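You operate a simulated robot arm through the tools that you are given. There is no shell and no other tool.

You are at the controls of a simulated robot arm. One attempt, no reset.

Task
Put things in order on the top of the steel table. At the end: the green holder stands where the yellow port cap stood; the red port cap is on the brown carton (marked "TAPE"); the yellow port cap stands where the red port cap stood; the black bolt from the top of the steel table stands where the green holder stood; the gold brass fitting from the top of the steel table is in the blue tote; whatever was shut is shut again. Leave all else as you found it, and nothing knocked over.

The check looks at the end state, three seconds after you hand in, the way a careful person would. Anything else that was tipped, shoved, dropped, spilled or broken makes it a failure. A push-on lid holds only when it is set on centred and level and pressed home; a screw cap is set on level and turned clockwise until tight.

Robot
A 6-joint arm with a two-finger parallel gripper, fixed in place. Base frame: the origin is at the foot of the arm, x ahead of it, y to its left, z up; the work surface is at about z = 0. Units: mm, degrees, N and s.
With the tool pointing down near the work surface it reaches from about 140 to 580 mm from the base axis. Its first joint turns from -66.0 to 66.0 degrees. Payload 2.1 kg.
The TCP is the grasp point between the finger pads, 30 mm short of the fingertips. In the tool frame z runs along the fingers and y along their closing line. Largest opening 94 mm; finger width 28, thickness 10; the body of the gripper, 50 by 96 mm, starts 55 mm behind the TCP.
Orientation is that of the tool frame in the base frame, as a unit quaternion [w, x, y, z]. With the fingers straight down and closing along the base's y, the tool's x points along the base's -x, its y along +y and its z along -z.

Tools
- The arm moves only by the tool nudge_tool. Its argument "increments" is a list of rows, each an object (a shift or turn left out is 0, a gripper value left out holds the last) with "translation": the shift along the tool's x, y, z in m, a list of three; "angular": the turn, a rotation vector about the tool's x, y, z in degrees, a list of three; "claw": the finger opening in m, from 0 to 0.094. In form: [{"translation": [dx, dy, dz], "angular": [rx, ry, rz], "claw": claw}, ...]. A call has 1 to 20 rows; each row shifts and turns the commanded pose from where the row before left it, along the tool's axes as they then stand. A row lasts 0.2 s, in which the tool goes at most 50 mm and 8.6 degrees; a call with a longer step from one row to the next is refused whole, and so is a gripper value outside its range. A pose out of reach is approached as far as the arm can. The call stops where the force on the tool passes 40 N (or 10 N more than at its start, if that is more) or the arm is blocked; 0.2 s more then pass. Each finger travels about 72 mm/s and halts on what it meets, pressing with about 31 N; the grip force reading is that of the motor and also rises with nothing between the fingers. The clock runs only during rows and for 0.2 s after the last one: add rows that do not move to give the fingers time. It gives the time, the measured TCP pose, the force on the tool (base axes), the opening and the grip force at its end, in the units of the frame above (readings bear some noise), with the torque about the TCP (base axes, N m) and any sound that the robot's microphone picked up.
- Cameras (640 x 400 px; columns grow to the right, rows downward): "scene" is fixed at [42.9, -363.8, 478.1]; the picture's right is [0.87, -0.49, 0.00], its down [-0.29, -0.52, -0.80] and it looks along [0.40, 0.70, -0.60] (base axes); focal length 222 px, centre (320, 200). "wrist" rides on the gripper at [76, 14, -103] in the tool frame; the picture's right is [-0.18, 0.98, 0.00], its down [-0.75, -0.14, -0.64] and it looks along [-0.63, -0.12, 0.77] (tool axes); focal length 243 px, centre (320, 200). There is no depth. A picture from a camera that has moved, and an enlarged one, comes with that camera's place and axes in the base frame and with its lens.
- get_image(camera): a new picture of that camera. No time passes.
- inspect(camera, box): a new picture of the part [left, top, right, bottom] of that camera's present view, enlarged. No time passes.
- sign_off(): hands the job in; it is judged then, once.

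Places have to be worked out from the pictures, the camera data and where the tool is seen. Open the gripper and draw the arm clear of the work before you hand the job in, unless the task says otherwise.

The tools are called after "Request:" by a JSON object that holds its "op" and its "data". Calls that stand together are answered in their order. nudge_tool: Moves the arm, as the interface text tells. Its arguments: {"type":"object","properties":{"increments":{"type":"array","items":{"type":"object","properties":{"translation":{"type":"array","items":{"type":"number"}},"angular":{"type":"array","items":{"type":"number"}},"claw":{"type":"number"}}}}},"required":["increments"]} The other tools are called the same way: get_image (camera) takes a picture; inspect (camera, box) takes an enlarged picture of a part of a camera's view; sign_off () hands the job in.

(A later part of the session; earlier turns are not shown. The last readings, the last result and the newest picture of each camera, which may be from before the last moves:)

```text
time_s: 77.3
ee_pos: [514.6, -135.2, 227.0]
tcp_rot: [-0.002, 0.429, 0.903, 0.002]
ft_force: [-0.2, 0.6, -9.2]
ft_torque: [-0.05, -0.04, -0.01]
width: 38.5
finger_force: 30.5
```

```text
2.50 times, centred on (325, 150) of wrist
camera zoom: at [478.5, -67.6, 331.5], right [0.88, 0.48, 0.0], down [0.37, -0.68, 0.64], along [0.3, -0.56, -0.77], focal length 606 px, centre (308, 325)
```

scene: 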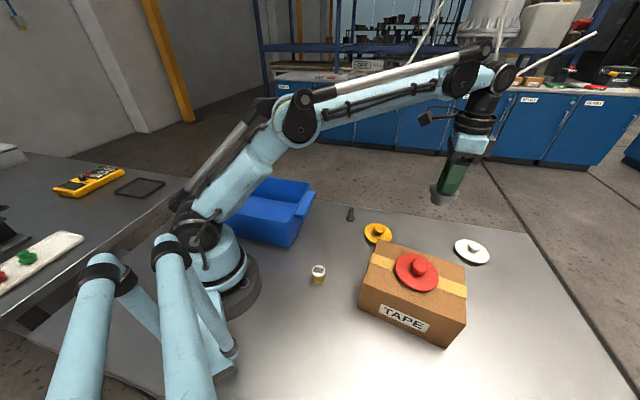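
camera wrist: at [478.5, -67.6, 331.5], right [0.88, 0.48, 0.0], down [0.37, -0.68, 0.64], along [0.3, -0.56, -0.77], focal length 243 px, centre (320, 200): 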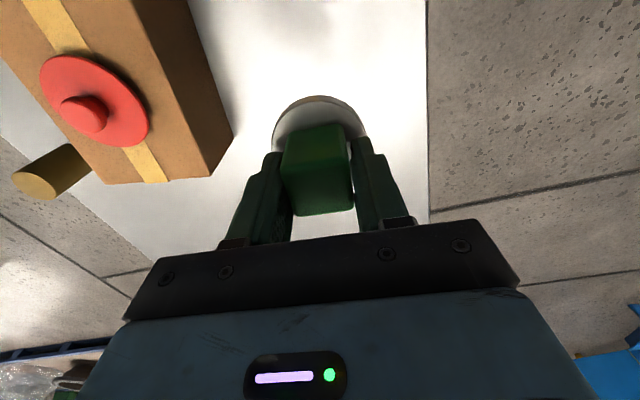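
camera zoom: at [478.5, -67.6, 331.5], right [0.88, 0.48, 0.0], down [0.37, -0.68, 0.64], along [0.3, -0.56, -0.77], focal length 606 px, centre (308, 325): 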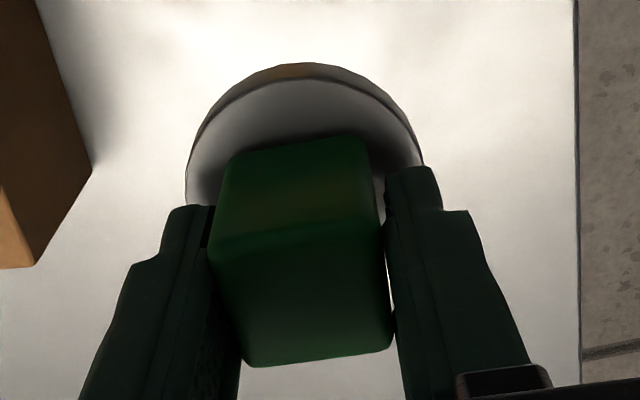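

The pedestal is a flange on a narrower drum, with flange top about 38 mm above its base. My best estimate is that the holder axis is about (-2.7,+1.4) mm from the TCP in base axes, so I'll shift by +2 mm in y and lower to about 6 mm above the table.

Request:
{"op": "nudge_tool", "data": {"increments": [{"translation": [0.0016, 0.0013, 0.003]}, {"translation": [0, 0, 0.006]}, {"translation": [0, 0, 0.01]}, {"translation": [0, 0, 0.012]}, {"translation": [0, 0, 0.012]}, {"translation": [0, 0, 0.012]}, {"translation": [0, 0, 0.012]}, {"translation": [0, 0, 0.012]}, {"translation": [0, 0, 0.012]}, {"translation": [0, 0, 0.012]}, {"translation": [0, 0, 0.011]}, {"translation": [0, 0, 0.01]}, {"translation": [0, 0, 0.008]}, {"translation": [0, 0, 0.006]}, {"translation": [0, 0, 0.004]}, {"translation": [0, 0, 0.002]}, {}, {}]}}

Request:
{"op": "inspect", "data": {"camera": "scene", "box": [385, 170, 475, 260]}}

Request:
{"op": "get_image", "data": {"camera": "wrist"}}

```text
time_s: 81.1
ee_pos: [513.1, -133.6, 83.6]
tcp_rot: [-0.002, 0.429, 0.903, 0.001]
ft_force: [-0.7, 0.7, -8.8]
ft_torque: [-0.01, -0.01, -0.02]
width: 38.4
finger_force: 31.4
```

```text
4.44 times, centred on (430, 215) of scene
camera zoom: at [42.9, -363.8, 478.0], right [0.87, -0.49, 0.0], down [-0.3, -0.52, -0.8], along [0.4, 0.7, -0.6], focal length 985 px, centre (-169, 133)
```

zoom: 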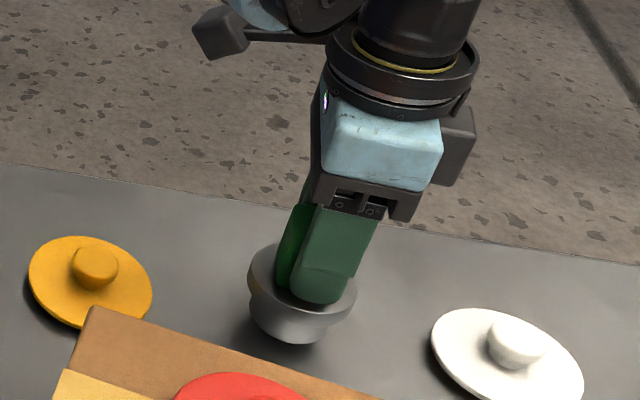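

```text
taken
camera wrist: at [478.1, -65.1, 188.3], right [0.88, 0.48, 0.0], down [0.37, -0.68, 0.64], along [0.31, -0.56, -0.77], focal length 243 px, centre (320, 200)
```

wrist: 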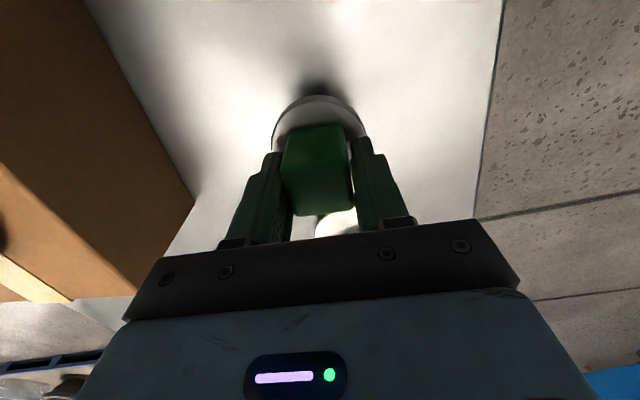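

About 9.6 mm above the table. I'll zoom in on the flange to check its axis against the yellow spot before lowering the rest.

Request:
{"op": "inspect", "data": {"camera": "scene", "box": [435, 218, 473, 252]}}

Request:
{"op": "inspect", "data": {"camera": "wrist", "box": [260, 80, 380, 180]}}

```text
11.76 times, centred on (454, 235) of scene
camera zoom: at [42.9, -363.8, 478.0], right [0.87, -0.49, 0.0], down [-0.3, -0.52, -0.8], along [0.4, 0.7, -0.6], focal length 2607 px, centre (-1256, -212)
```

zoom: 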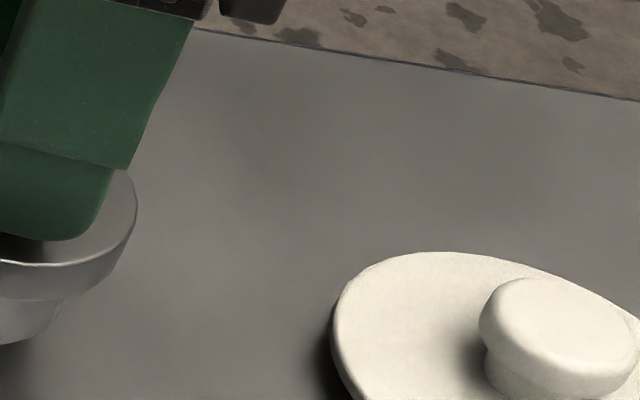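

```text
4.00 times, centred on (320, 130) of wrist
camera zoom: at [478.1, -65.1, 188.3], right [0.88, 0.48, 0.0], down [0.37, -0.68, 0.64], along [0.31, -0.56, -0.77], focal length 970 px, centre (320, 480)
```

zoom: 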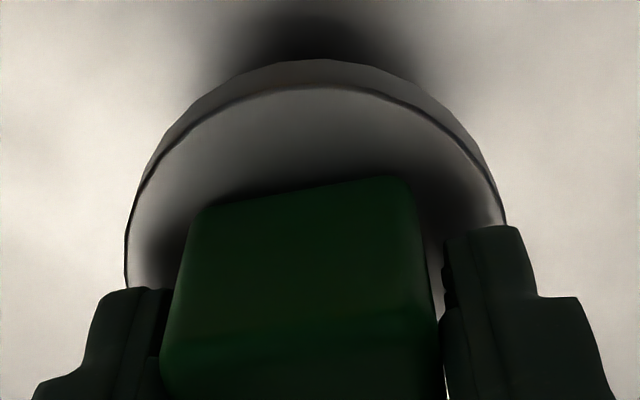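

That crop was off to one side. I'll centre it on the flange.

Request:
{"op": "inspect", "data": {"camera": "scene", "box": [405, 212, 450, 252]}}

```text
10.00 times, centred on (428, 232) of scene
camera zoom: at [42.9, -363.8, 478.0], right [0.87, -0.49, 0.0], down [-0.3, -0.52, -0.8], along [0.4, 0.7, -0.6], focal length 2216 px, centre (-755, -120)
```

zoom: 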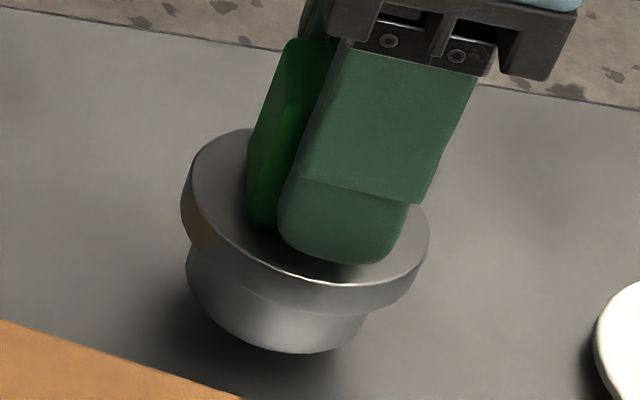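

My estimates for the holder axis spread between about (508,-132) and (513,-130), averaging within 2 mm of the yellow spot at (512.4,-131.6). I'll nudge +1.5 mm in x and lower gently while watching the weight come off.

Request:
{"op": "nudge_tool", "data": {"increments": [{"translation": [-0.0013, 0.0008, 0.0015]}, {"translation": [0, 0, 0.0015]}, {"translation": [0, 0, 0.0015]}, {"translation": [0, 0, 0.001]}, {"translation": [0, 0, 0.001]}, {"translation": [0, 0, 0.0005]}, {}]}}

```text
time_s: 82.7
ee_pos: [515.1, -132.3, 76.4]
tcp_rot: [-0.002, 0.429, 0.903, 0.002]
ft_force: [0.1, 0.6, -9.2]
ft_torque: [0.01, -0.01, -0.04]
width: 38.5
finger_force: 30.9
```

The full 9 N is still hanging from the gripper, so I'll continue in 0.5 mm steps until contact.

Request:
{"op": "nudge_tool", "data": {"increments": [{"translation": [0, 0, 0.0005]}, {"translation": [0, 0, 0.0005]}, {"translation": [0, 0, 0.0005]}, {}]}}

```text
time_s: 83.7
ee_pos: [514.6, -132.0, 76.1]
tcp_rot: [-0.002, 0.429, 0.903, 0.001]
ft_force: [0.1, -0.3, -8.7]
ft_torque: [-0.01, 0.01, 0.01]
width: 38.4
finger_force: 31.0
```

Still hanging at -8.7 N. Continuing with small steps.

Request:
{"op": "nudge_tool", "data": {"increments": [{"translation": [0, 0, 0.0005]}, {"translation": [0, 0, 0.0005]}, {"translation": [0, 0, 0.0005]}, {}]}}

Request:
{"op": "inspect", "data": {"camera": "scene", "box": [405, 212, 450, 252]}}

```text
time_s: 84.7
ee_pos: [515.6, -130.7, 73.7]
tcp_rot: [-0.004, 0.43, 0.903, 0.001]
ft_force: [-4.7, 2.6, 6.3]
ft_torque: [-0.03, 0.21, -0.03]
width: 38.4
finger_force: 30.7
```

```text
10.00 times, centred on (428, 232) of scene
camera zoom: at [42.9, -363.7, 478.1], right [0.87, -0.49, 0.0], down [-0.29, -0.52, -0.8], along [0.4, 0.7, -0.6], focal length 2216 px, centre (-755, -120)
```

zoom: 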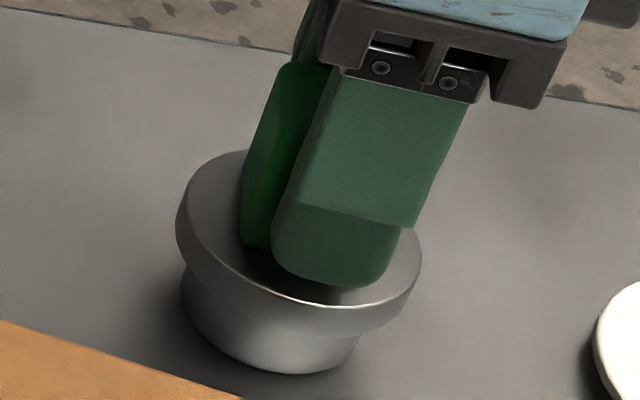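

The holder is on the table, with the net force reversed to +6 N. I'll relieve slightly, then open slowly so it settles flat.

Request:
{"op": "nudge_tool", "data": {"increments": [{"translation": [0, 0, -0.0004]}, {}]}}

Request:
{"op": "nudge_tool", "data": {"increments": [{"claw": 0.04}, {"claw": 0.043}, {"claw": 0.048}, {"claw": 0.055}, {}, {}]}}

Request:
{"op": "inspect", "data": {"camera": "scene", "box": [405, 205, 450, 252]}}

Request:
{"op": "inspect", "data": {"camera": "wrist", "box": [220, 60, 420, 240]}}

```text
time_s: 85.3
ee_pos: [515.4, -131.8, 75.0]
tcp_rot: [-0.002, 0.428, 0.904, 0.002]
ft_force: [-3.0, 1.8, -0.8]
ft_torque: [-0.05, 0.16, -0.06]
width: 38.3
finger_force: 31.4
```

```text
time_s: 86.7
ee_pos: [515.3, -132.4, 74.4]
tcp_rot: [-0.002, 0.428, 0.904, 0.003]
ft_force: [0.5, 0.5, 0.2]
ft_torque: [-0.02, -0.02, 0.01]
width: 55.0
finger_force: 0.1
```

```text
8.51 times, centred on (428, 228) of scene
camera zoom: at [42.9, -363.8, 478.1], right [0.87, -0.49, 0.0], down [-0.29, -0.52, -0.8], along [0.4, 0.7, -0.6], focal length 1886 px, centre (-595, -43)
```

zoom: 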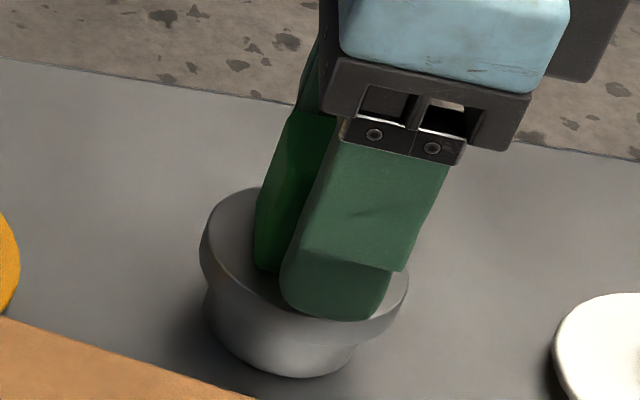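

```text
2.22 times, centred on (320, 150) of wrist
camera zoom: at [480.3, -65.1, 179.0], right [0.88, 0.48, 0.0], down [0.37, -0.68, 0.64], along [0.31, -0.56, -0.77], focal length 539 px, centre (320, 311)
```

zoom: 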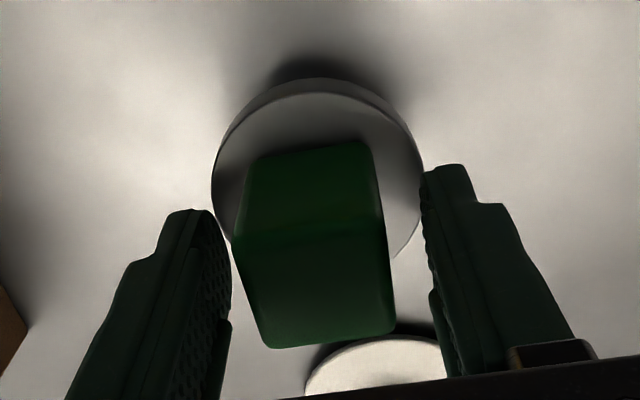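

The holder is released and standing. I'll rise clear and check its position and uprightness.

Request:
{"op": "nudge_tool", "data": {"increments": [{"translation": [0, 0, -0.005]}, {"translation": [0, 0, -0.02]}, {"translation": [0, 0, -0.035]}, {"translation": [0, 0, -0.04]}, {"translation": [0, 0, -0.04]}, {}, {}]}}

Request:
{"op": "get_image", "data": {"camera": "wrist"}}

Request:
{"op": "inspect", "data": {"camera": "scene", "box": [330, 180, 510, 300]}}

```text
time_s: 88.3
ee_pos: [515.9, -132.5, 216.7]
tcp_rot: [-0.002, 0.429, 0.903, 0.002]
ft_force: [0.4, -0.6, 0.4]
ft_torque: [-0.01, -0.01, -0.01]
width: 54.9
finger_force: 0.1
```

```text
taken
camera wrist: at [480.4, -65.1, 320.5], right [0.88, 0.48, 0.0], down [0.37, -0.68, 0.64], along [0.31, -0.56, -0.77], focal length 243 px, centre (320, 200)
```

wrist: 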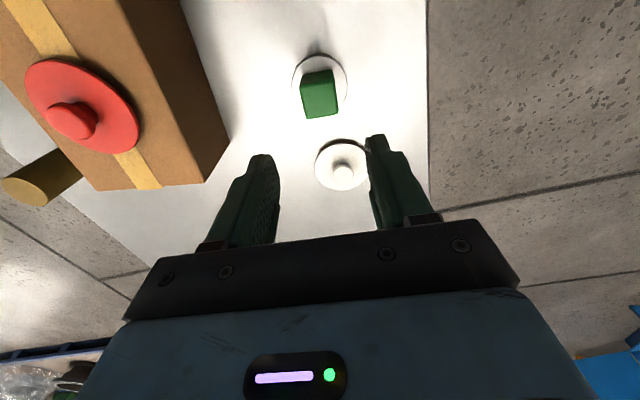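

```text
3.33 times, centred on (420, 240) of scene
camera zoom: at [42.9, -363.8, 478.1], right [0.87, -0.49, 0.0], down [-0.29, -0.52, -0.8], along [0.4, 0.7, -0.6], focal length 739 px, centre (-13, 67)
```

zoom: 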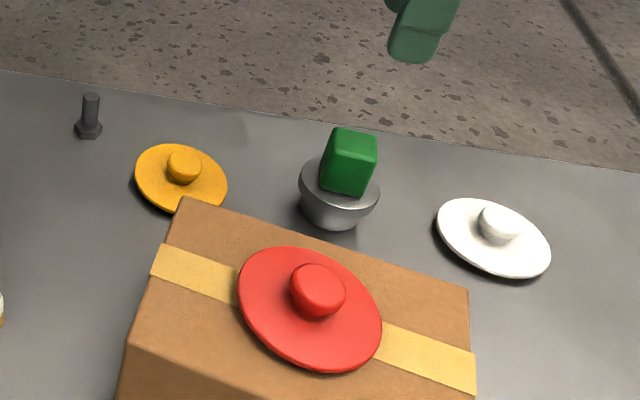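

The holder stands upright at yellow's former spot, with its foot matching the predicted pixels within about 2 px. Next is the bolt, so I'll move above it near (385,47).

Request:
{"op": "nudge_tool", "data": {"increments": [{"translation": [0.0316, 0.0017, 0]}, {"translation": [0.0316, 0.0017, 0]}, {"translation": [0.0316, 0.0017, 0]}, {"translation": [0.0316, 0.0017, 0.01]}, {"translation": [0.0316, 0.0017, 0.015]}, {"translation": [0.0316, 0.0017, 0.016]}, {"translation": [0.0318, 0.0019, 0.016]}, {}, {}]}}

Request:
{"op": "get_image", "data": {"camera": "wrist"}}

Request:
{"op": "inspect", "data": {"camera": "wrist", "box": [270, 50, 370, 140]}}

Request:
{"op": "inspect", "data": {"camera": "scene", "box": [325, 190, 385, 240]}}

```text
time_s: 90.3
ee_pos: [385.2, 46.0, 158.2]
tcp_rot: [-0.002, 0.429, 0.903, 0.002]
ft_force: [-0.4, 0.2, -0.5]
ft_torque: [0.03, -0.01, -0.01]
width: 54.9
finger_force: 0.1
```

```text
taken
camera wrist: at [349.1, 112.7, 262.8], right [0.88, 0.48, 0.0], down [0.37, -0.68, 0.64], along [0.31, -0.56, -0.77], focal length 243 px, centre (320, 200)
```

wrist: 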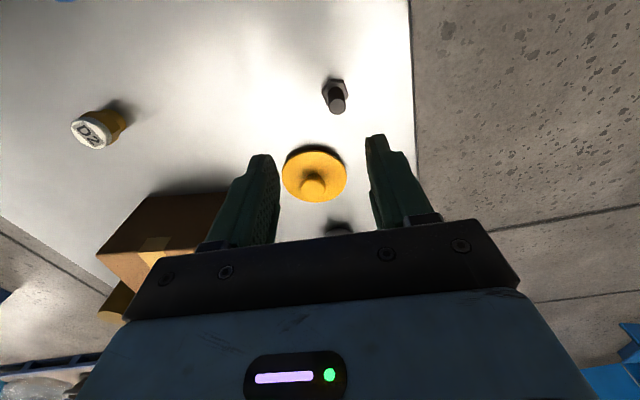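

```text
4.44 times, centred on (320, 95) of wrist
camera zoom: at [349.1, 112.7, 262.8], right [0.88, 0.48, 0.0], down [0.37, -0.68, 0.64], along [0.31, -0.56, -0.77], focal length 1078 px, centre (320, 667)
```

zoom: 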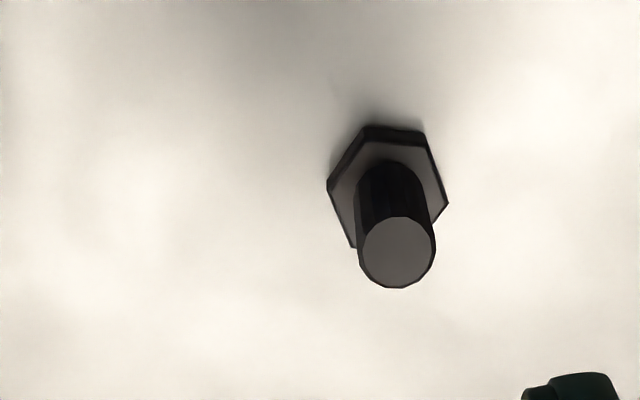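

```text
8.00 times, centred on (355, 215) of scene
camera zoom: at [42.9, -363.8, 478.1], right [0.87, -0.49, 0.0], down [-0.29, -0.52, -0.8], along [0.4, 0.7, -0.6], focal length 1773 px, centre (40, 80)
```

zoom: 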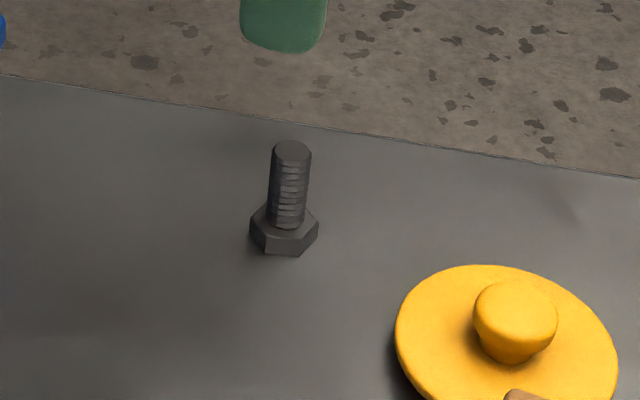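

The bolt stands at about (396.5,55), roughly 49 mm tall with a ~15 mm shaft. I'll shift over it and lower to z≈100 for a fine check.

Request:
{"op": "nudge_tool", "data": {"increments": [{"translation": [0.0013, 0.0146, 0.015]}, {"translation": [0, 0, 0.02]}, {"translation": [0, 0, 0.02]}, {}, {}]}}

Request:
{"op": "inspect", "data": {"camera": "wrist", "box": [220, 60, 420, 240]}}

```text
time_s: 91.5
ee_pos: [394.7, 56.7, 104.1]
tcp_rot: [-0.002, 0.428, 0.904, 0.001]
ft_force: [0.0, -0.1, 0.2]
ft_torque: [-0.02, 0.02, 0.0]
width: 55.0
finger_force: 0.0
```

```text
2.22 times, centred on (320, 150) of wrist
camera zoom: at [359.5, 123.0, 207.3], right [0.88, 0.48, 0.0], down [0.37, -0.68, 0.64], along [0.31, -0.56, -0.77], focal length 539 px, centre (320, 311)
```

zoom: 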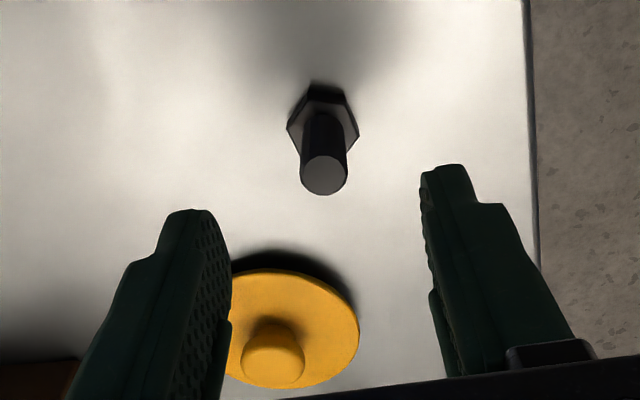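

The bolt is within about 1.5 mm of the tool axis. I'll trim and lower to TCP z≈52, tips beside the shaft and above the head.

Request:
{"op": "nudge_tool", "data": {"increments": [{"translation": [0.0009, 0.0012, 0.01]}, {"translation": [0, 0, 0.015]}, {"translation": [0, 0, 0.015]}, {"translation": [0, 0, 0.01]}, {}, {}]}}

Request:
{"op": "inspect", "data": {"camera": "wrist", "box": [220, 60, 420, 240]}}

Request:
{"op": "inspect", "data": {"camera": "scene", "box": [320, 180, 390, 240]}}

```text
time_s: 92.9
ee_pos: [394.8, 59.4, 53.3]
tcp_rot: [-0.003, 0.429, 0.903, 0.002]
ft_force: [0.7, -0.6, 0.4]
ft_torque: [0.0, -0.01, 0.01]
width: 55.0
finger_force: 0.0
```

```text
2.22 times, centred on (320, 150) of wrist
camera zoom: at [359.4, 126.7, 157.4], right [0.88, 0.48, 0.0], down [0.37, -0.68, 0.64], along [0.31, -0.56, -0.77], focal length 539 px, centre (320, 311)
```

zoom: 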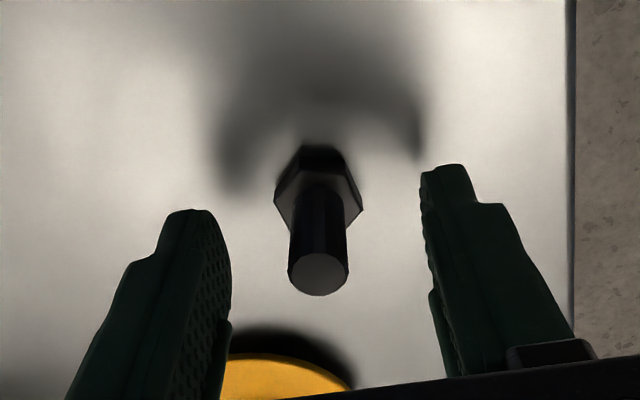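

```text
6.67 times, centred on (355, 210) of scene
camera zoom: at [42.9, -363.8, 478.1], right [0.87, -0.49, 0.0], down [-0.29, -0.52, -0.8], along [0.4, 0.7, -0.6], focal length 1477 px, centre (87, 133)
```

zoom: 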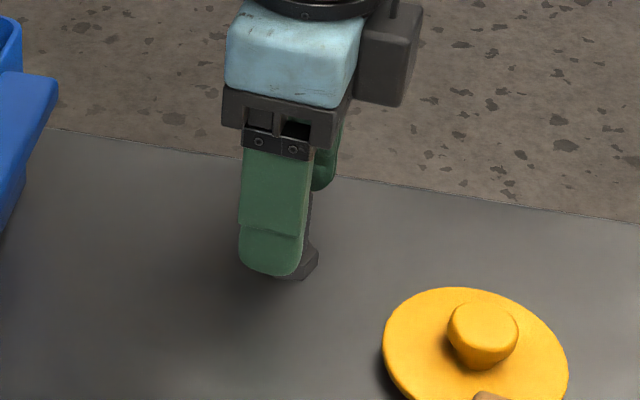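

The bolt shaft is centred between the pads. Closing on it in stages.

Request:
{"op": "nudge_tool", "data": {"increments": [{"claw": 0.04}, {"claw": 0.028}, {"claw": 0.02}, {"claw": 0.014}, {"claw": 0.0}, {}, {}]}}

Request:
{"op": "inspect", "data": {"camera": "wrist", "box": [220, 60, 420, 240]}}

```text
time_s: 94.5
ee_pos: [393.8, 59.8, 53.4]
tcp_rot: [-0.002, 0.429, 0.903, 0.001]
ft_force: [0.8, -0.5, 0.2]
ft_torque: [-0.01, -0.01, -0.03]
width: 14.7
finger_force: 31.3
```

```text
2.22 times, centred on (320, 150) of wrist
camera zoom: at [359.4, 126.7, 157.4], right [0.88, 0.48, 0.0], down [0.37, -0.68, 0.64], along [0.31, -0.56, -0.77], focal length 539 px, centre (320, 311)
```

zoom: 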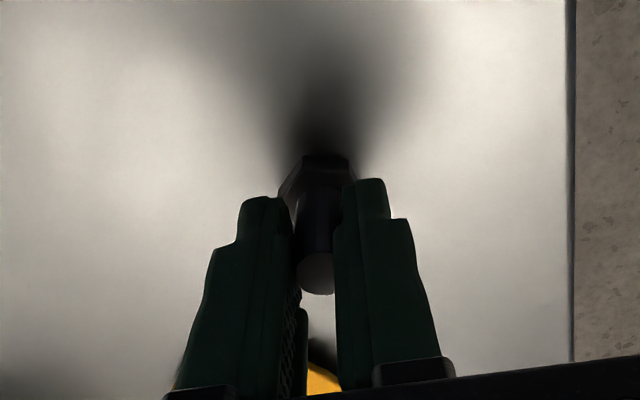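

Shaft gripped at 14.7 mm. Slow lift now.

Request:
{"op": "nudge_tool", "data": {"increments": [{"translation": [0, 0, -0.001]}, {"translation": [0, 0, -0.001]}, {"translation": [0, 0, -0.002]}, {"translation": [0, 0, -0.003]}, {"translation": [0, 0, -0.005]}, {"translation": [0, 0, -0.007]}, {"translation": [0, 0, -0.009]}, {"translation": [0, 0, -0.01]}, {"translation": [0, 0, -0.01]}, {"translation": [0, 0, -0.01]}, {"translation": [0, 0, -0.01]}, {"translation": [0, 0, -0.01]}, {"translation": [0, 0, -0.01]}, {"translation": [0, 0, -0.01]}, {"translation": [0, 0, -0.01]}, {"translation": [0, 0, -0.01]}, {"translation": [0, 0, -0.007]}, {"translation": [0, 0, -0.004]}, {"translation": [0, 0, -0.002]}, {}]}}

Request:
{"op": "get_image", "data": {"camera": "scene"}}

Request:
{"op": "inspect", "data": {"camera": "wrist", "box": [220, 60, 420, 240]}}

```text
time_s: 98.7
ee_pos: [395.1, 57.8, 184.5]
tcp_rot: [-0.001, 0.43, 0.903, 0.002]
ft_force: [0.1, -0.1, -1.0]
ft_torque: [0.01, -0.01, 0.03]
width: 14.4
finger_force: 30.4
```

```text
taken
```

scene: 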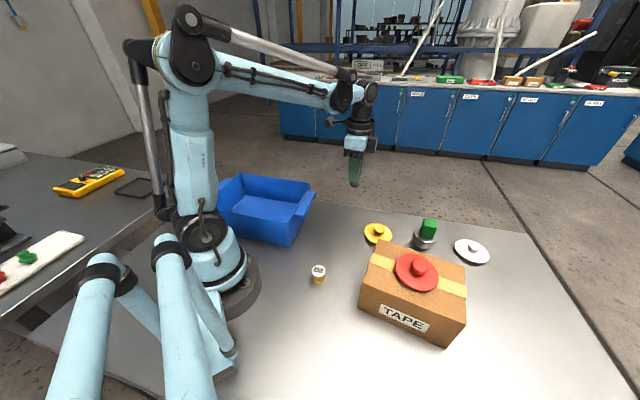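

```text
2.22 times, centred on (320, 150) of wrist
camera zoom: at [359.6, 125.0, 289.3], right [0.88, 0.48, 0.0], down [0.37, -0.68, 0.64], along [0.31, -0.56, -0.77], focal length 539 px, centre (320, 311)
```

zoom: 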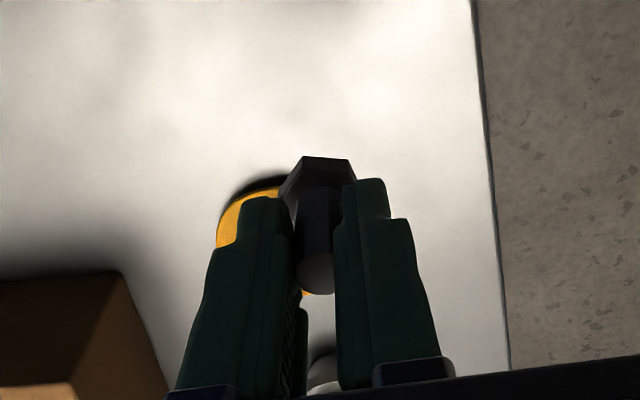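

The bolt is held upright. I'll carry it to above the holder's old spot at (127.4,-185).

Request:
{"op": "nudge_tool", "data": {"increments": [{"translation": [-0.0003, -0.006, 0]}, {"translation": [-0.0006, -0.012, 0]}, {"translation": [-0.00095, -0.018, 0]}, {"translation": [-0.00127, -0.024, 0]}, {"translation": [-0.00127, -0.024, 0]}, {"translation": [-0.00127, -0.024, 0]}, {"translation": [-0.00127, -0.024, 0]}, {"translation": [-0.00127, -0.024, 0]}, {"translation": [-0.00127, -0.024, 0]}, {"translation": [-0.00127, -0.024, 0]}, {"translation": [-0.00127, -0.024, 0]}, {"translation": [-0.00127, -0.024, 0]}, {"translation": [-0.00127, -0.024, 0]}, {"translation": [-0.00127, -0.024, 0]}, {"translation": [-0.00127, -0.024, 0]}, {"translation": [-0.00095, -0.018, 0]}, {"translation": [-0.0006, -0.012, 0]}, {"translation": [-0.0003, -0.006, 0]}, {}, {}]}}

Request:
{"op": "get_image", "data": {"camera": "scene"}}

Request:
{"op": "get_image", "data": {"camera": "wrist"}}

```text
time_s: 102.9
ee_pos: [127.7, -184.2, 184.4]
tcp_rot: [-0.002, 0.43, 0.903, 0.002]
ft_force: [-0.3, -0.2, -0.1]
ft_torque: [0.05, -0.01, 0.0]
width: 14.8
finger_force: 31.3
```

```text
taken
```

scene: 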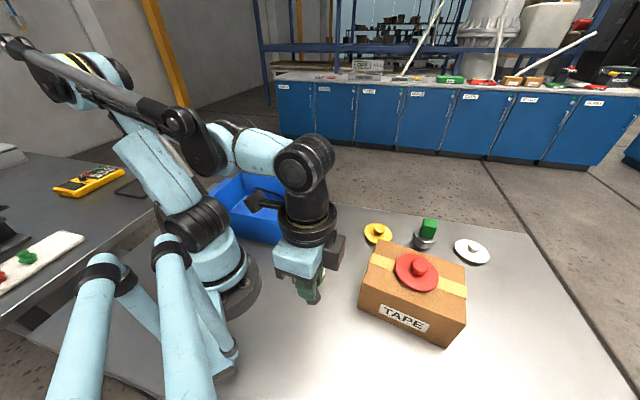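

```text
taken
camera wrist: at [92.7, -116.5, 288.1], right [0.88, 0.48, 0.0], down [0.37, -0.68, 0.64], along [0.31, -0.56, -0.77], focal length 243 px, centre (320, 200)
```

wrist: 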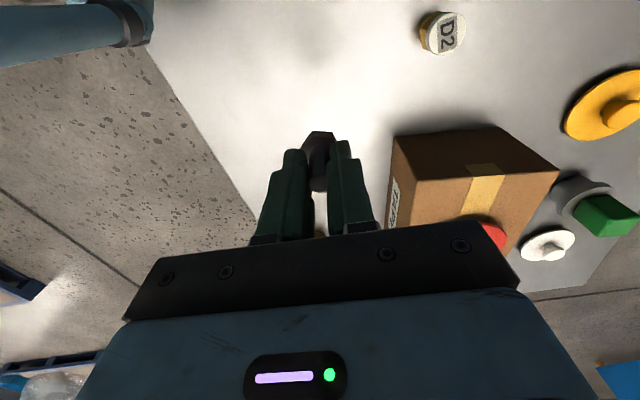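

I'm over the spot at TCP (128,-184). Lowering to about 6 mm above contact.

Request:
{"op": "nudge_tool", "data": {"increments": [{"translation": [0, 0, 0.004]}, {"translation": [0, 0, 0.008]}, {"translation": [0, 0, 0.012]}, {"translation": [0, 0, 0.014]}, {"translation": [0, 0, 0.015]}, {"translation": [0, 0, 0.015]}, {"translation": [0, 0, 0.015]}, {"translation": [0, 0, 0.014]}, {"translation": [0, 0, 0.01]}, {"translation": [0, 0, 0.008]}, {"translation": [0, 0, 0.005]}, {"translation": [0, 0, 0.003]}, {}, {}]}}

Request:
{"op": "inspect", "data": {"camera": "scene", "box": [270, 250, 360, 350]}}

Request:
{"op": "get_image", "data": {"camera": "wrist"}}

```text
time_s: 105.9
ee_pos: [127.5, -183.5, 61.4]
tcp_rot: [-0.002, 0.429, 0.903, 0.002]
ft_force: [0.0, 0.0, -1.9]
ft_torque: [0.02, 0.0, 0.01]
width: 14.5
finger_force: 30.7
```

```text
4.00 times, centred on (315, 300) of scene
camera zoom: at [42.9, -363.8, 478.1], right [0.87, -0.49, 0.0], down [-0.29, -0.52, -0.8], along [0.4, 0.7, -0.6], focal length 886 px, centre (340, -200)
```

zoom: 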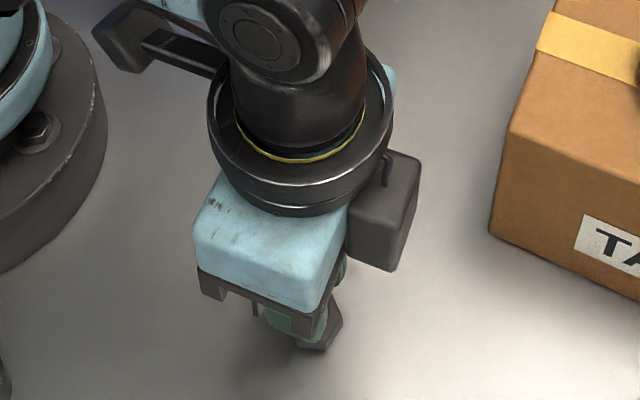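

```text
taken
camera wrist: at [92.9, -115.6, 165.5], right [0.88, 0.48, 0.0], down [0.37, -0.68, 0.64], along [0.31, -0.56, -0.77], focal length 243 px, centre (320, 200)
```

wrist: 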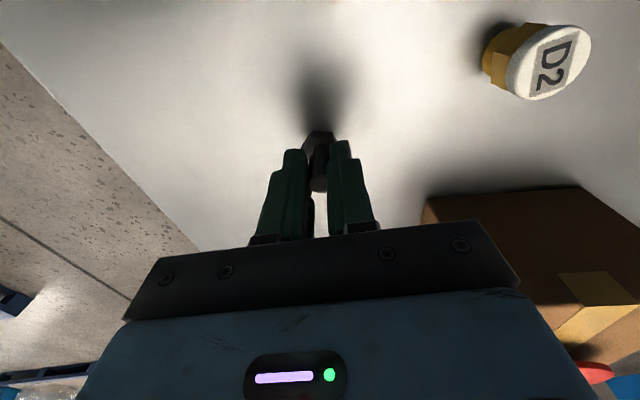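

8 mm to go; the bolt axis is about (128.9,-183.6). I'll shift 2 mm along the closing line to match (127.4,-185) and step down.

Request:
{"op": "nudge_tool", "data": {"increments": [{"translation": [0, -0.002, 0.0015]}, {"translation": [0, 0, 0.0015]}, {"translation": [0, 0, 0.0015]}, {"translation": [0, 0, 0.001]}, {"translation": [0, 0, 0.001]}, {}]}}

Request:
{"op": "nudge_tool", "data": {"increments": [{"translation": [0, 0, 0.0005]}, {"translation": [0, 0, 0.0005]}, {}]}}

```text
time_s: 107.3
ee_pos: [127.1, -183.7, 53.7]
tcp_rot: [-0.002, 0.429, 0.903, 0.002]
ft_force: [0.5, -0.6, -0.2]
ft_torque: [0.01, -0.01, -0.03]
width: 14.6
finger_force: 31.5
```

```text
time_s: 108.1
ee_pos: [126.4, -184.7, 54.5]
tcp_rot: [-0.002, 0.429, 0.904, 0.002]
ft_force: [0.4, 0.1, -0.7]
ft_torque: [-0.01, -0.01, 0.0]
width: 14.5
finger_force: 30.9
```

No clear contact yet (fz ≈ -0.7 N). Continuing in half-millimetre steps.

Request:
{"op": "nudge_tool", "data": {"increments": [{"translation": [0, 0, 0.0005]}, {"translation": [0, 0, 0.0005]}, {}]}}

Request:
{"op": "inspect", "data": {"camera": "wrist", "box": [220, 60, 420, 240]}}

```text
time_s: 108.9
ee_pos: [127.6, -185.5, 52.8]
tcp_rot: [-0.002, 0.429, 0.903, 0.003]
ft_force: [0.4, 2.9, 15.6]
ft_torque: [0.08, -0.06, 0.0]
width: 14.6
finger_force: 31.6
```

```text
2.22 times, centred on (320, 150) of wrist
camera zoom: at [91.2, -118.4, 157.4], right [0.88, 0.48, 0.0], down [0.37, -0.68, 0.64], along [0.31, -0.56, -0.77], focal length 539 px, centre (320, 311)
```

zoom: 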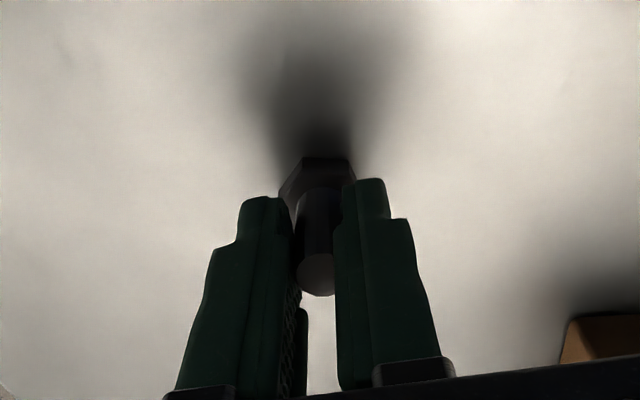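

Contact confirmed at the same height as pick-up, with the bolt at about (127.2,-186). I'll relieve slightly and open slowly.

Request:
{"op": "nudge_tool", "data": {"increments": [{"translation": [0, 0, -0.0004]}, {}, {"claw": 0.017}, {"claw": 0.022}, {"claw": 0.03}, {"claw": 0.045}, {"claw": 0.055}, {}]}}

Request:
{"op": "inspect", "data": {"camera": "wrist", "box": [220, 60, 420, 240]}}

```text
time_s: 110.7
ee_pos: [127.7, -184.3, 54.1]
tcp_rot: [-0.002, 0.43, 0.903, 0.001]
ft_force: [0.6, 0.2, 0.2]
ft_torque: [0.0, -0.05, 0.02]
width: 55.1
finger_force: 0.2
```

```text
2.22 times, centred on (320, 150) of wrist
camera zoom: at [91.3, -118.0, 157.4], right [0.88, 0.48, 0.0], down [0.37, -0.68, 0.64], along [0.31, -0.56, -0.77], focal length 539 px, centre (320, 311)
```

zoom: 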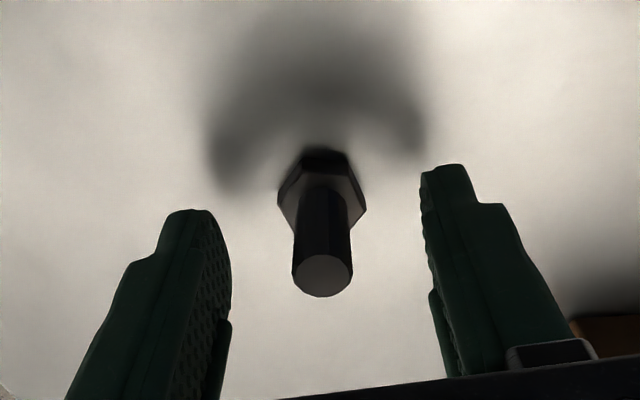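

The bolt stands upright on its own. I'll rise clear and move above the D2 brass fitting near (195.5,-88).

Request:
{"op": "nudge_tool", "data": {"increments": [{"translation": [0, 0, -0.01]}, {"translation": [0, 0, -0.03]}, {"translation": [0, 0, -0.03]}, {"translation": [0, 0, -0.035]}, {"translation": [0.0081, 0.0284, 0]}, {"translation": [0.0081, 0.0284, 0]}, {"translation": [0.0081, 0.0284, 0]}, {"translation": [0.0082, 0.0285, 0]}, {}, {}]}}

Request:
{"op": "get_image", "data": {"camera": "wrist"}}

Request:
{"op": "get_image", "data": {"camera": "scene"}}

Request:
{"op": "inspect", "data": {"camera": "wrist", "box": [270, 40, 370, 140]}}

```text
time_s: 112.9
ee_pos: [194.5, -88.8, 156.3]
tcp_rot: [-0.003, 0.428, 0.904, 0.001]
ft_force: [0.0, -0.3, 0.3]
ft_torque: [-0.01, 0.02, -0.03]
width: 55.0
finger_force: 0.1
```

```text
taken
camera wrist: at [159.7, -21.7, 261.1], right [0.88, 0.48, 0.0], down [0.37, -0.68, 0.64], along [0.31, -0.56, -0.77], focal length 243 px, centre (320, 200)
```

wrist: 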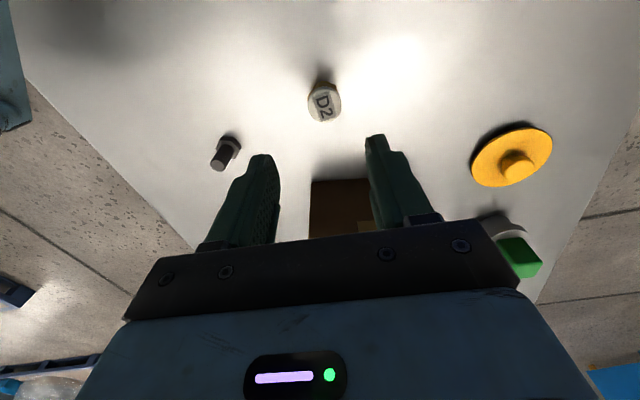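

```text
taken
```

scene: 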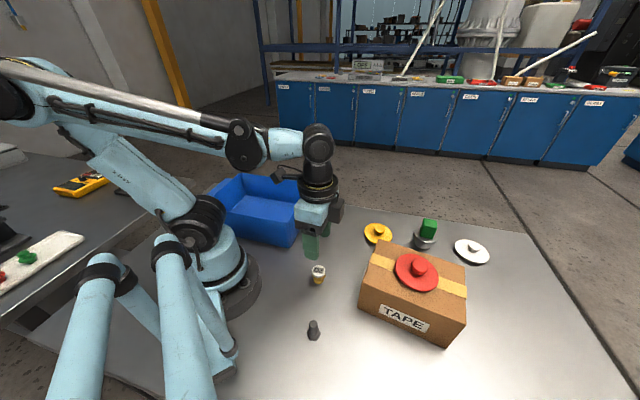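

```text
4.00 times, centred on (320, 90) of wrist
camera zoom: at [159.7, -21.7, 261.1], right [0.88, 0.48, 0.0], down [0.37, -0.68, 0.64], along [0.31, -0.56, -0.77], focal length 970 px, centre (320, 640)
```

zoom: 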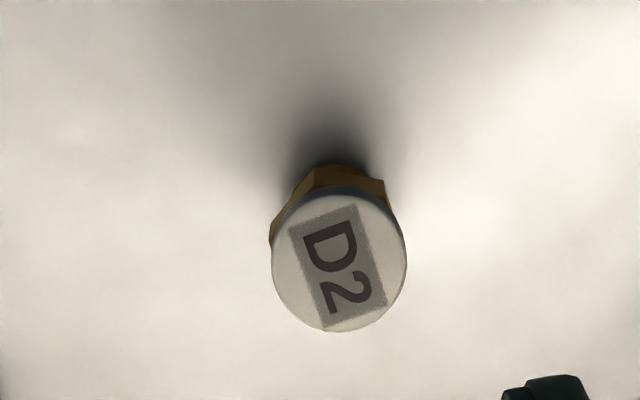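

The bolt stands where the holder was. The D2 fitting top is about 4 mm off in y_t, so I'll shift, lower to z≈95, and look closer.

Request:
{"op": "nudge_tool", "data": {"increments": [{"translation": [0.001, 0.004, 0.02]}, {"translation": [0, 0, 0.02]}, {"translation": [0, 0, 0.02]}, {}, {}]}}

Request:
{"op": "inspect", "data": {"camera": "wrist", "box": [220, 60, 420, 240]}}

Request:
{"op": "inspect", "data": {"camera": "scene", "box": [290, 235, 350, 295]}}

```text
time_s: 114.1
ee_pos: [197.8, -84.3, 97.8]
tcp_rot: [-0.002, 0.429, 0.903, 0.002]
ft_force: [0.2, 0.1, 0.2]
ft_torque: [-0.01, -0.02, 0.0]
width: 54.6
finger_force: 0.1
```

```text
2.22 times, centred on (320, 150) of wrist
camera zoom: at [161.0, -17.6, 201.2], right [0.88, 0.48, 0.0], down [0.37, -0.68, 0.64], along [0.31, -0.56, -0.77], focal length 539 px, centre (320, 311)
```

zoom: 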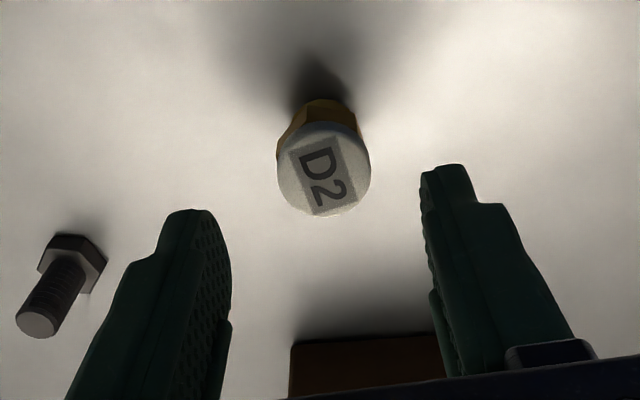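

```text
6.67 times, centred on (320, 265) of scene
camera zoom: at [42.9, -363.8, 478.1], right [0.87, -0.49, 0.0], down [-0.29, -0.52, -0.8], along [0.4, 0.7, -0.6], focal length 1477 px, centre (320, -233)
```

zoom: 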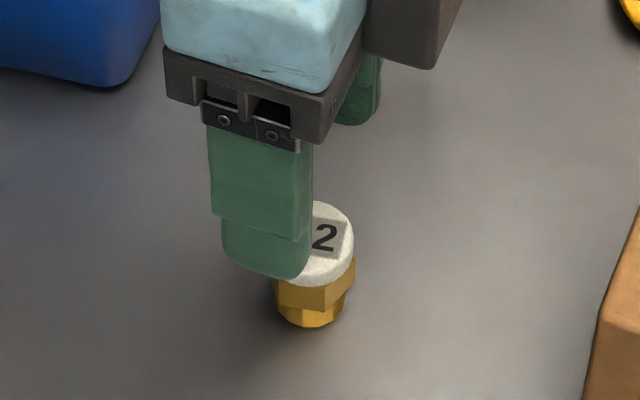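

The fitting has a brass hex body with a white D2 top. I'll trim 2 mm and 1 mm and lower to TCP z≈42 so the pads span the brass body.

Request:
{"op": "nudge_tool", "data": {"increments": [{"translation": [0.002, 0.0012, 0.01]}, {"translation": [0, 0, 0.015]}, {"translation": [0, 0, 0.015]}, {"translation": [0, 0, 0.012]}, {}, {}]}}

Request:
{"op": "inspect", "data": {"camera": "wrist", "box": [220, 60, 420, 240]}}

Request:
{"op": "inspect", "data": {"camera": "scene", "box": [290, 235, 350, 295]}}

```text
time_s: 115.5
ee_pos: [196.0, -81.0, 48.1]
tcp_rot: [-0.002, 0.429, 0.903, 0.003]
ft_force: [0.0, -0.2, -0.6]
ft_torque: [0.0, -0.01, 0.0]
width: 55.1
finger_force: 0.0
```

```text
2.22 times, centred on (320, 150) of wrist
camera zoom: at [160.3, -15.2, 151.0], right [0.88, 0.48, 0.0], down [0.37, -0.68, 0.64], along [0.31, -0.56, -0.77], focal length 539 px, centre (320, 311)
```

zoom: 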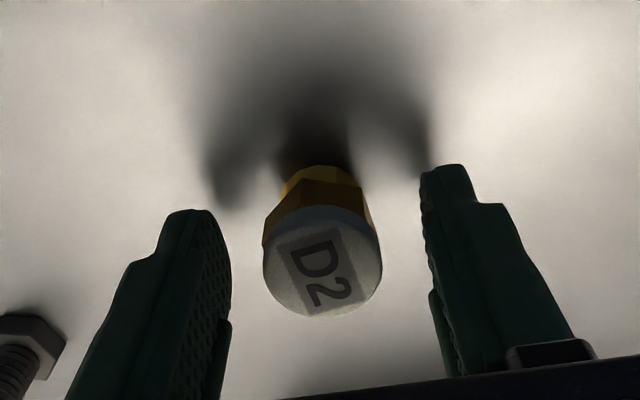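

```text
6.67 times, centred on (320, 265) of scene
camera zoom: at [42.9, -363.8, 478.1], right [0.87, -0.49, 0.0], down [-0.29, -0.52, -0.8], along [0.4, 0.7, -0.6], focal length 1477 px, centre (320, -233)
```

zoom: 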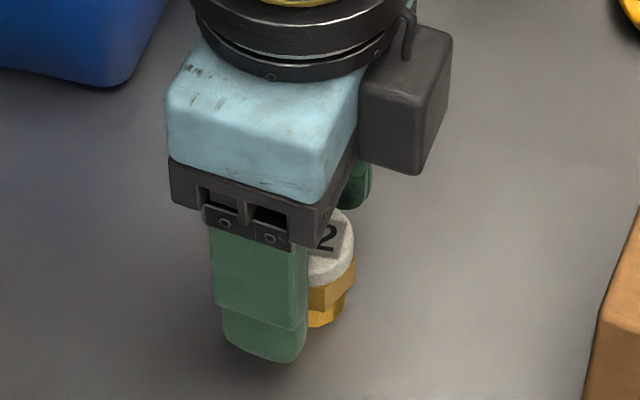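

Well centred. I'll lower 6 mm more and close in stages on the fitting.

Request:
{"op": "nudge_tool", "data": {"increments": [{"translation": [0, 0, 0.003]}, {"translation": [0, 0, 0.003]}, {}, {"claw": 0.044}, {"claw": 0.036}, {"claw": 0.03}, {"claw": 0.0}, {}, {}]}}

Request:
{"op": "inspect", "data": {"camera": "wrist", "box": [220, 60, 420, 240]}}

```text
time_s: 117.5
ee_pos: [196.4, -81.8, 38.4]
tcp_rot: [-0.003, 0.429, 0.903, 0.002]
ft_force: [-0.4, -0.5, -0.4]
ft_torque: [0.01, 0.02, 0.01]
width: 30.4
finger_force: 30.4
```

```text
2.22 times, centred on (320, 150) of wrist
camera zoom: at [161.0, -14.6, 144.6], right [0.88, 0.48, 0.0], down [0.37, -0.68, 0.64], along [0.31, -0.56, -0.77], focal length 539 px, centre (320, 311)
```

zoom: 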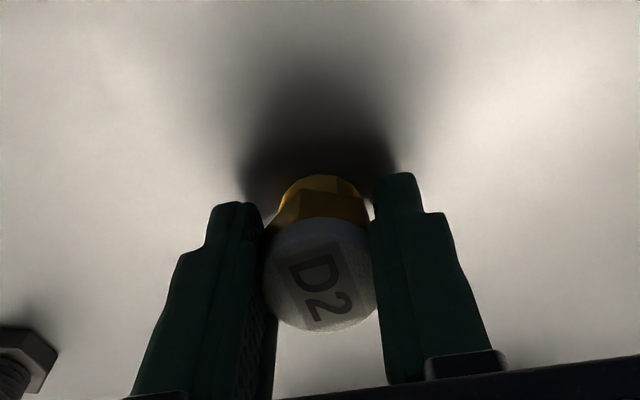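

Gripped at 30.4 mm around the body. Slow lift now.

Request:
{"op": "nudge_tool", "data": {"increments": [{"translation": [0, 0, -0.001]}, {"translation": [0, 0, -0.001]}, {"translation": [0, 0, -0.002]}, {"translation": [0, 0, -0.003]}, {"translation": [0, 0, -0.004]}, {"translation": [0, 0, -0.006]}, {"translation": [0, 0, -0.008]}, {"translation": [0, 0, -0.01]}, {"translation": [0, 0, -0.01]}, {"translation": [0, 0, -0.01]}, {"translation": [0, 0, -0.01]}, {"translation": [0, 0, -0.01]}, {"translation": [0, 0, -0.01]}, {"translation": [0, 0, -0.01]}, {"translation": [0, 0, -0.01]}, {"translation": [0, 0, -0.01]}, {"translation": [0, 0, -0.008]}, {"translation": [0, 0, -0.005]}, {"translation": [0, 0, -0.002]}, {}]}}

Request:
{"op": "inspect", "data": {"camera": "wrist", "box": [220, 60, 420, 240]}}

Request:
{"op": "get_image", "data": {"camera": "scene"}}

```text
time_s: 121.7
ee_pos: [196.6, -83.9, 170.3]
tcp_rot: [-0.002, 0.43, 0.903, 0.001]
ft_force: [-0.1, 0.1, -2.0]
ft_torque: [0.03, 0.0, -0.01]
width: 30.3
finger_force: 31.1
```

```text
2.22 times, centred on (320, 150) of wrist
camera zoom: at [161.0, -16.1, 274.6], right [0.88, 0.48, 0.0], down [0.37, -0.68, 0.64], along [0.31, -0.56, -0.77], focal length 539 px, centre (320, 311)
```

zoom: 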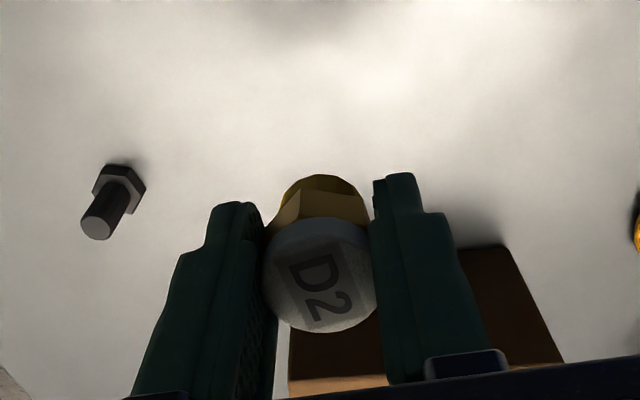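

```text
taken
```

scene: 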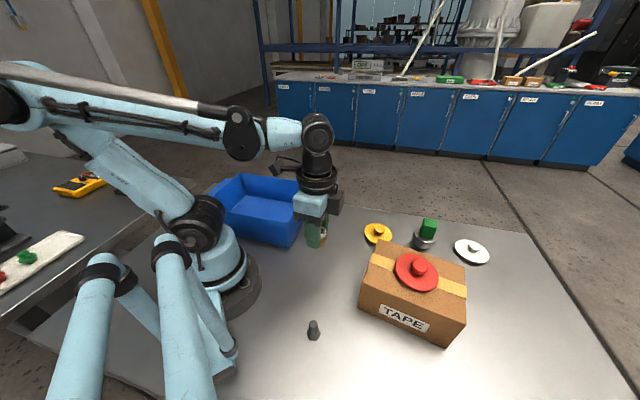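

The fitting is held complete, at about 2 N. I'll raise further and turn the tool back by about 51° to reach the tote comfortably.

Request:
{"op": "nudge_tool", "data": {"increments": [{"translation": [0, 0, -0.005], "angular": [0, 0, -4]}, {"translation": [0, 0, -0.01], "angular": [0, 0, -7]}, {"translation": [0, 0, -0.01], "angular": [0, 0, -8]}, {"translation": [0, 0, -0.01], "angular": [0, 0, -8]}, {"translation": [0, 0, -0.01], "angular": [0, 0, -8]}, {"translation": [0, 0, -0.01], "angular": [0, 0, -8]}, {"translation": [0, 0, -0.005], "angular": [0, 0, -5]}, {"angular": [0, 0, -3]}, {}, {}]}}

Request:
{"op": "get_image", "data": {"camera": "wrist"}}

Request:
{"op": "inspect", "data": {"camera": "scene", "box": [190, 150, 370, 270]}}

```text
time_s: 123.9
ee_pos: [196.1, -83.3, 230.0]
tcp_rot: [-0.001, -0.001, 1.0, 0.003]
ft_force: [-0.6, -0.2, -1.1]
ft_torque: [-0.02, 0.02, -0.01]
width: 30.3
finger_force: 31.0
```

```text
taken
camera wrist: at [122.2, -70.0, 334.0], right [0.18, 0.98, 0.0], down [0.76, -0.14, 0.64], along [0.63, -0.11, -0.77], focal length 243 px, centre (320, 200)
```

wrist: 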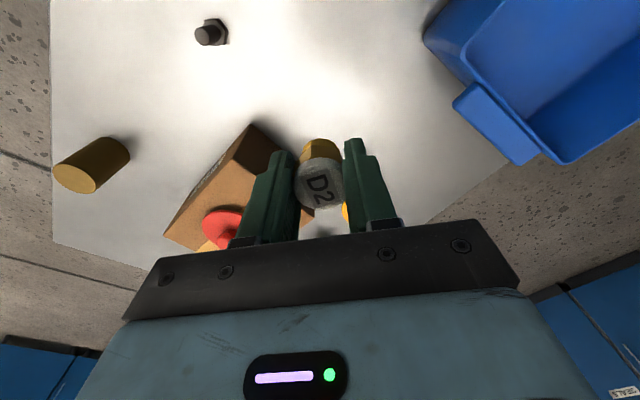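

```text
3.33 times, centred on (280, 210) of scene
camera zoom: at [42.9, -363.8, 478.1], right [0.87, -0.49, 0.0], down [-0.29, -0.52, -0.8], along [0.4, 0.7, -0.6], focal length 739 px, centre (453, 167)
```

zoom: 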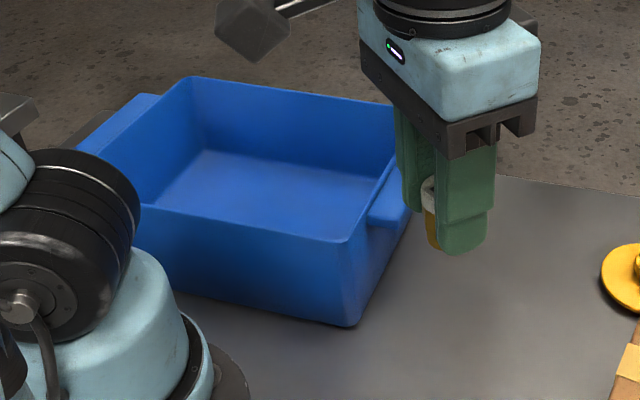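

The tote rim corners work out to a centre near (157,198) with rim height about 92 mm. I'll carry the fitting there at z≈230 along an arc that keeps a comfortable radius.

Request:
{"op": "nudge_tool", "data": {"increments": [{"translation": [-0.0024, 0.0055, 0]}, {"translation": [-0.0048, 0.011, 0]}, {"translation": [-0.0072, 0.0165, 0]}, {"translation": [-0.008, 0.0183, 0]}, {"translation": [-0.008, 0.0183, 0]}, {"translation": [-0.008, 0.0183, 0]}, {"translation": [-0.008, 0.0183, 0]}, {"translation": [-0.0072, 0.0165, 0]}, {"translation": [0.009, 0.0156, 0]}, {"translation": [0.011, 0.019, 0]}, {"translation": [0.011, 0.019, 0]}, {"translation": [0.011, 0.019, 0]}, {"translation": [0.011, 0.019, 0]}, {"translation": [0.011, 0.019, 0]}, {"translation": [0.011, 0.019, 0]}, {"translation": [0.007, 0.0121, 0]}, {"translation": [0.005, 0.0087, 0]}, {"translation": [0.0025, 0.0043, 0]}, {}, {}]}}

Request:
{"op": "get_image", "data": {"camera": "wrist"}}

Request:
{"op": "get_image", "data": {"camera": "scene"}}

```text
time_s: 128.1
ee_pos: [158.7, 194.5, 232.2]
tcp_rot: [-0.001, -0.002, 1.0, 0.003]
ft_force: [-0.5, 0.2, -2.0]
ft_torque: [-0.01, -0.01, 0.01]
width: 30.6
finger_force: 30.7
```

```text
taken
camera wrist: at [85.1, 207.7, 336.3], right [0.18, 0.98, 0.0], down [0.76, -0.14, 0.64], along [0.63, -0.11, -0.77], focal length 243 px, centre (320, 200)
```

wrist: 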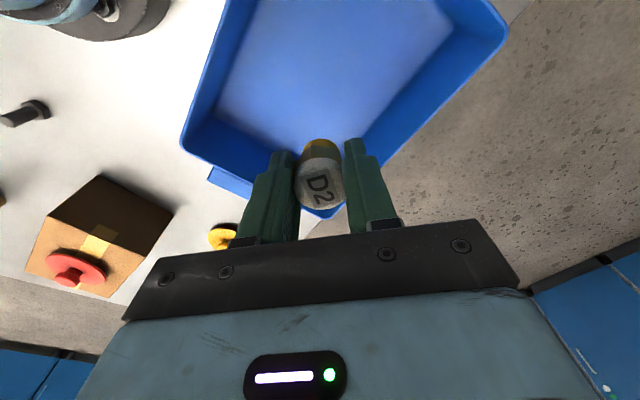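

```text
taken
```

scene: 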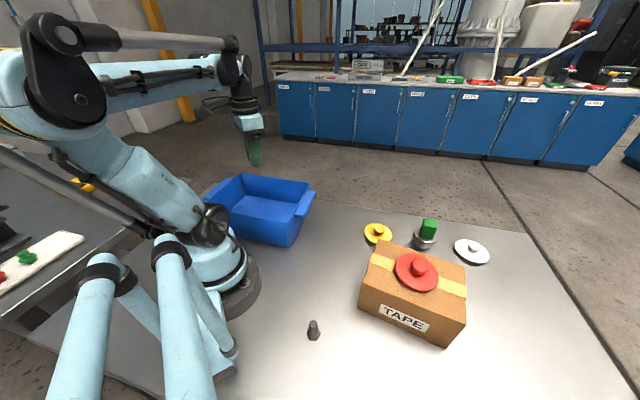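

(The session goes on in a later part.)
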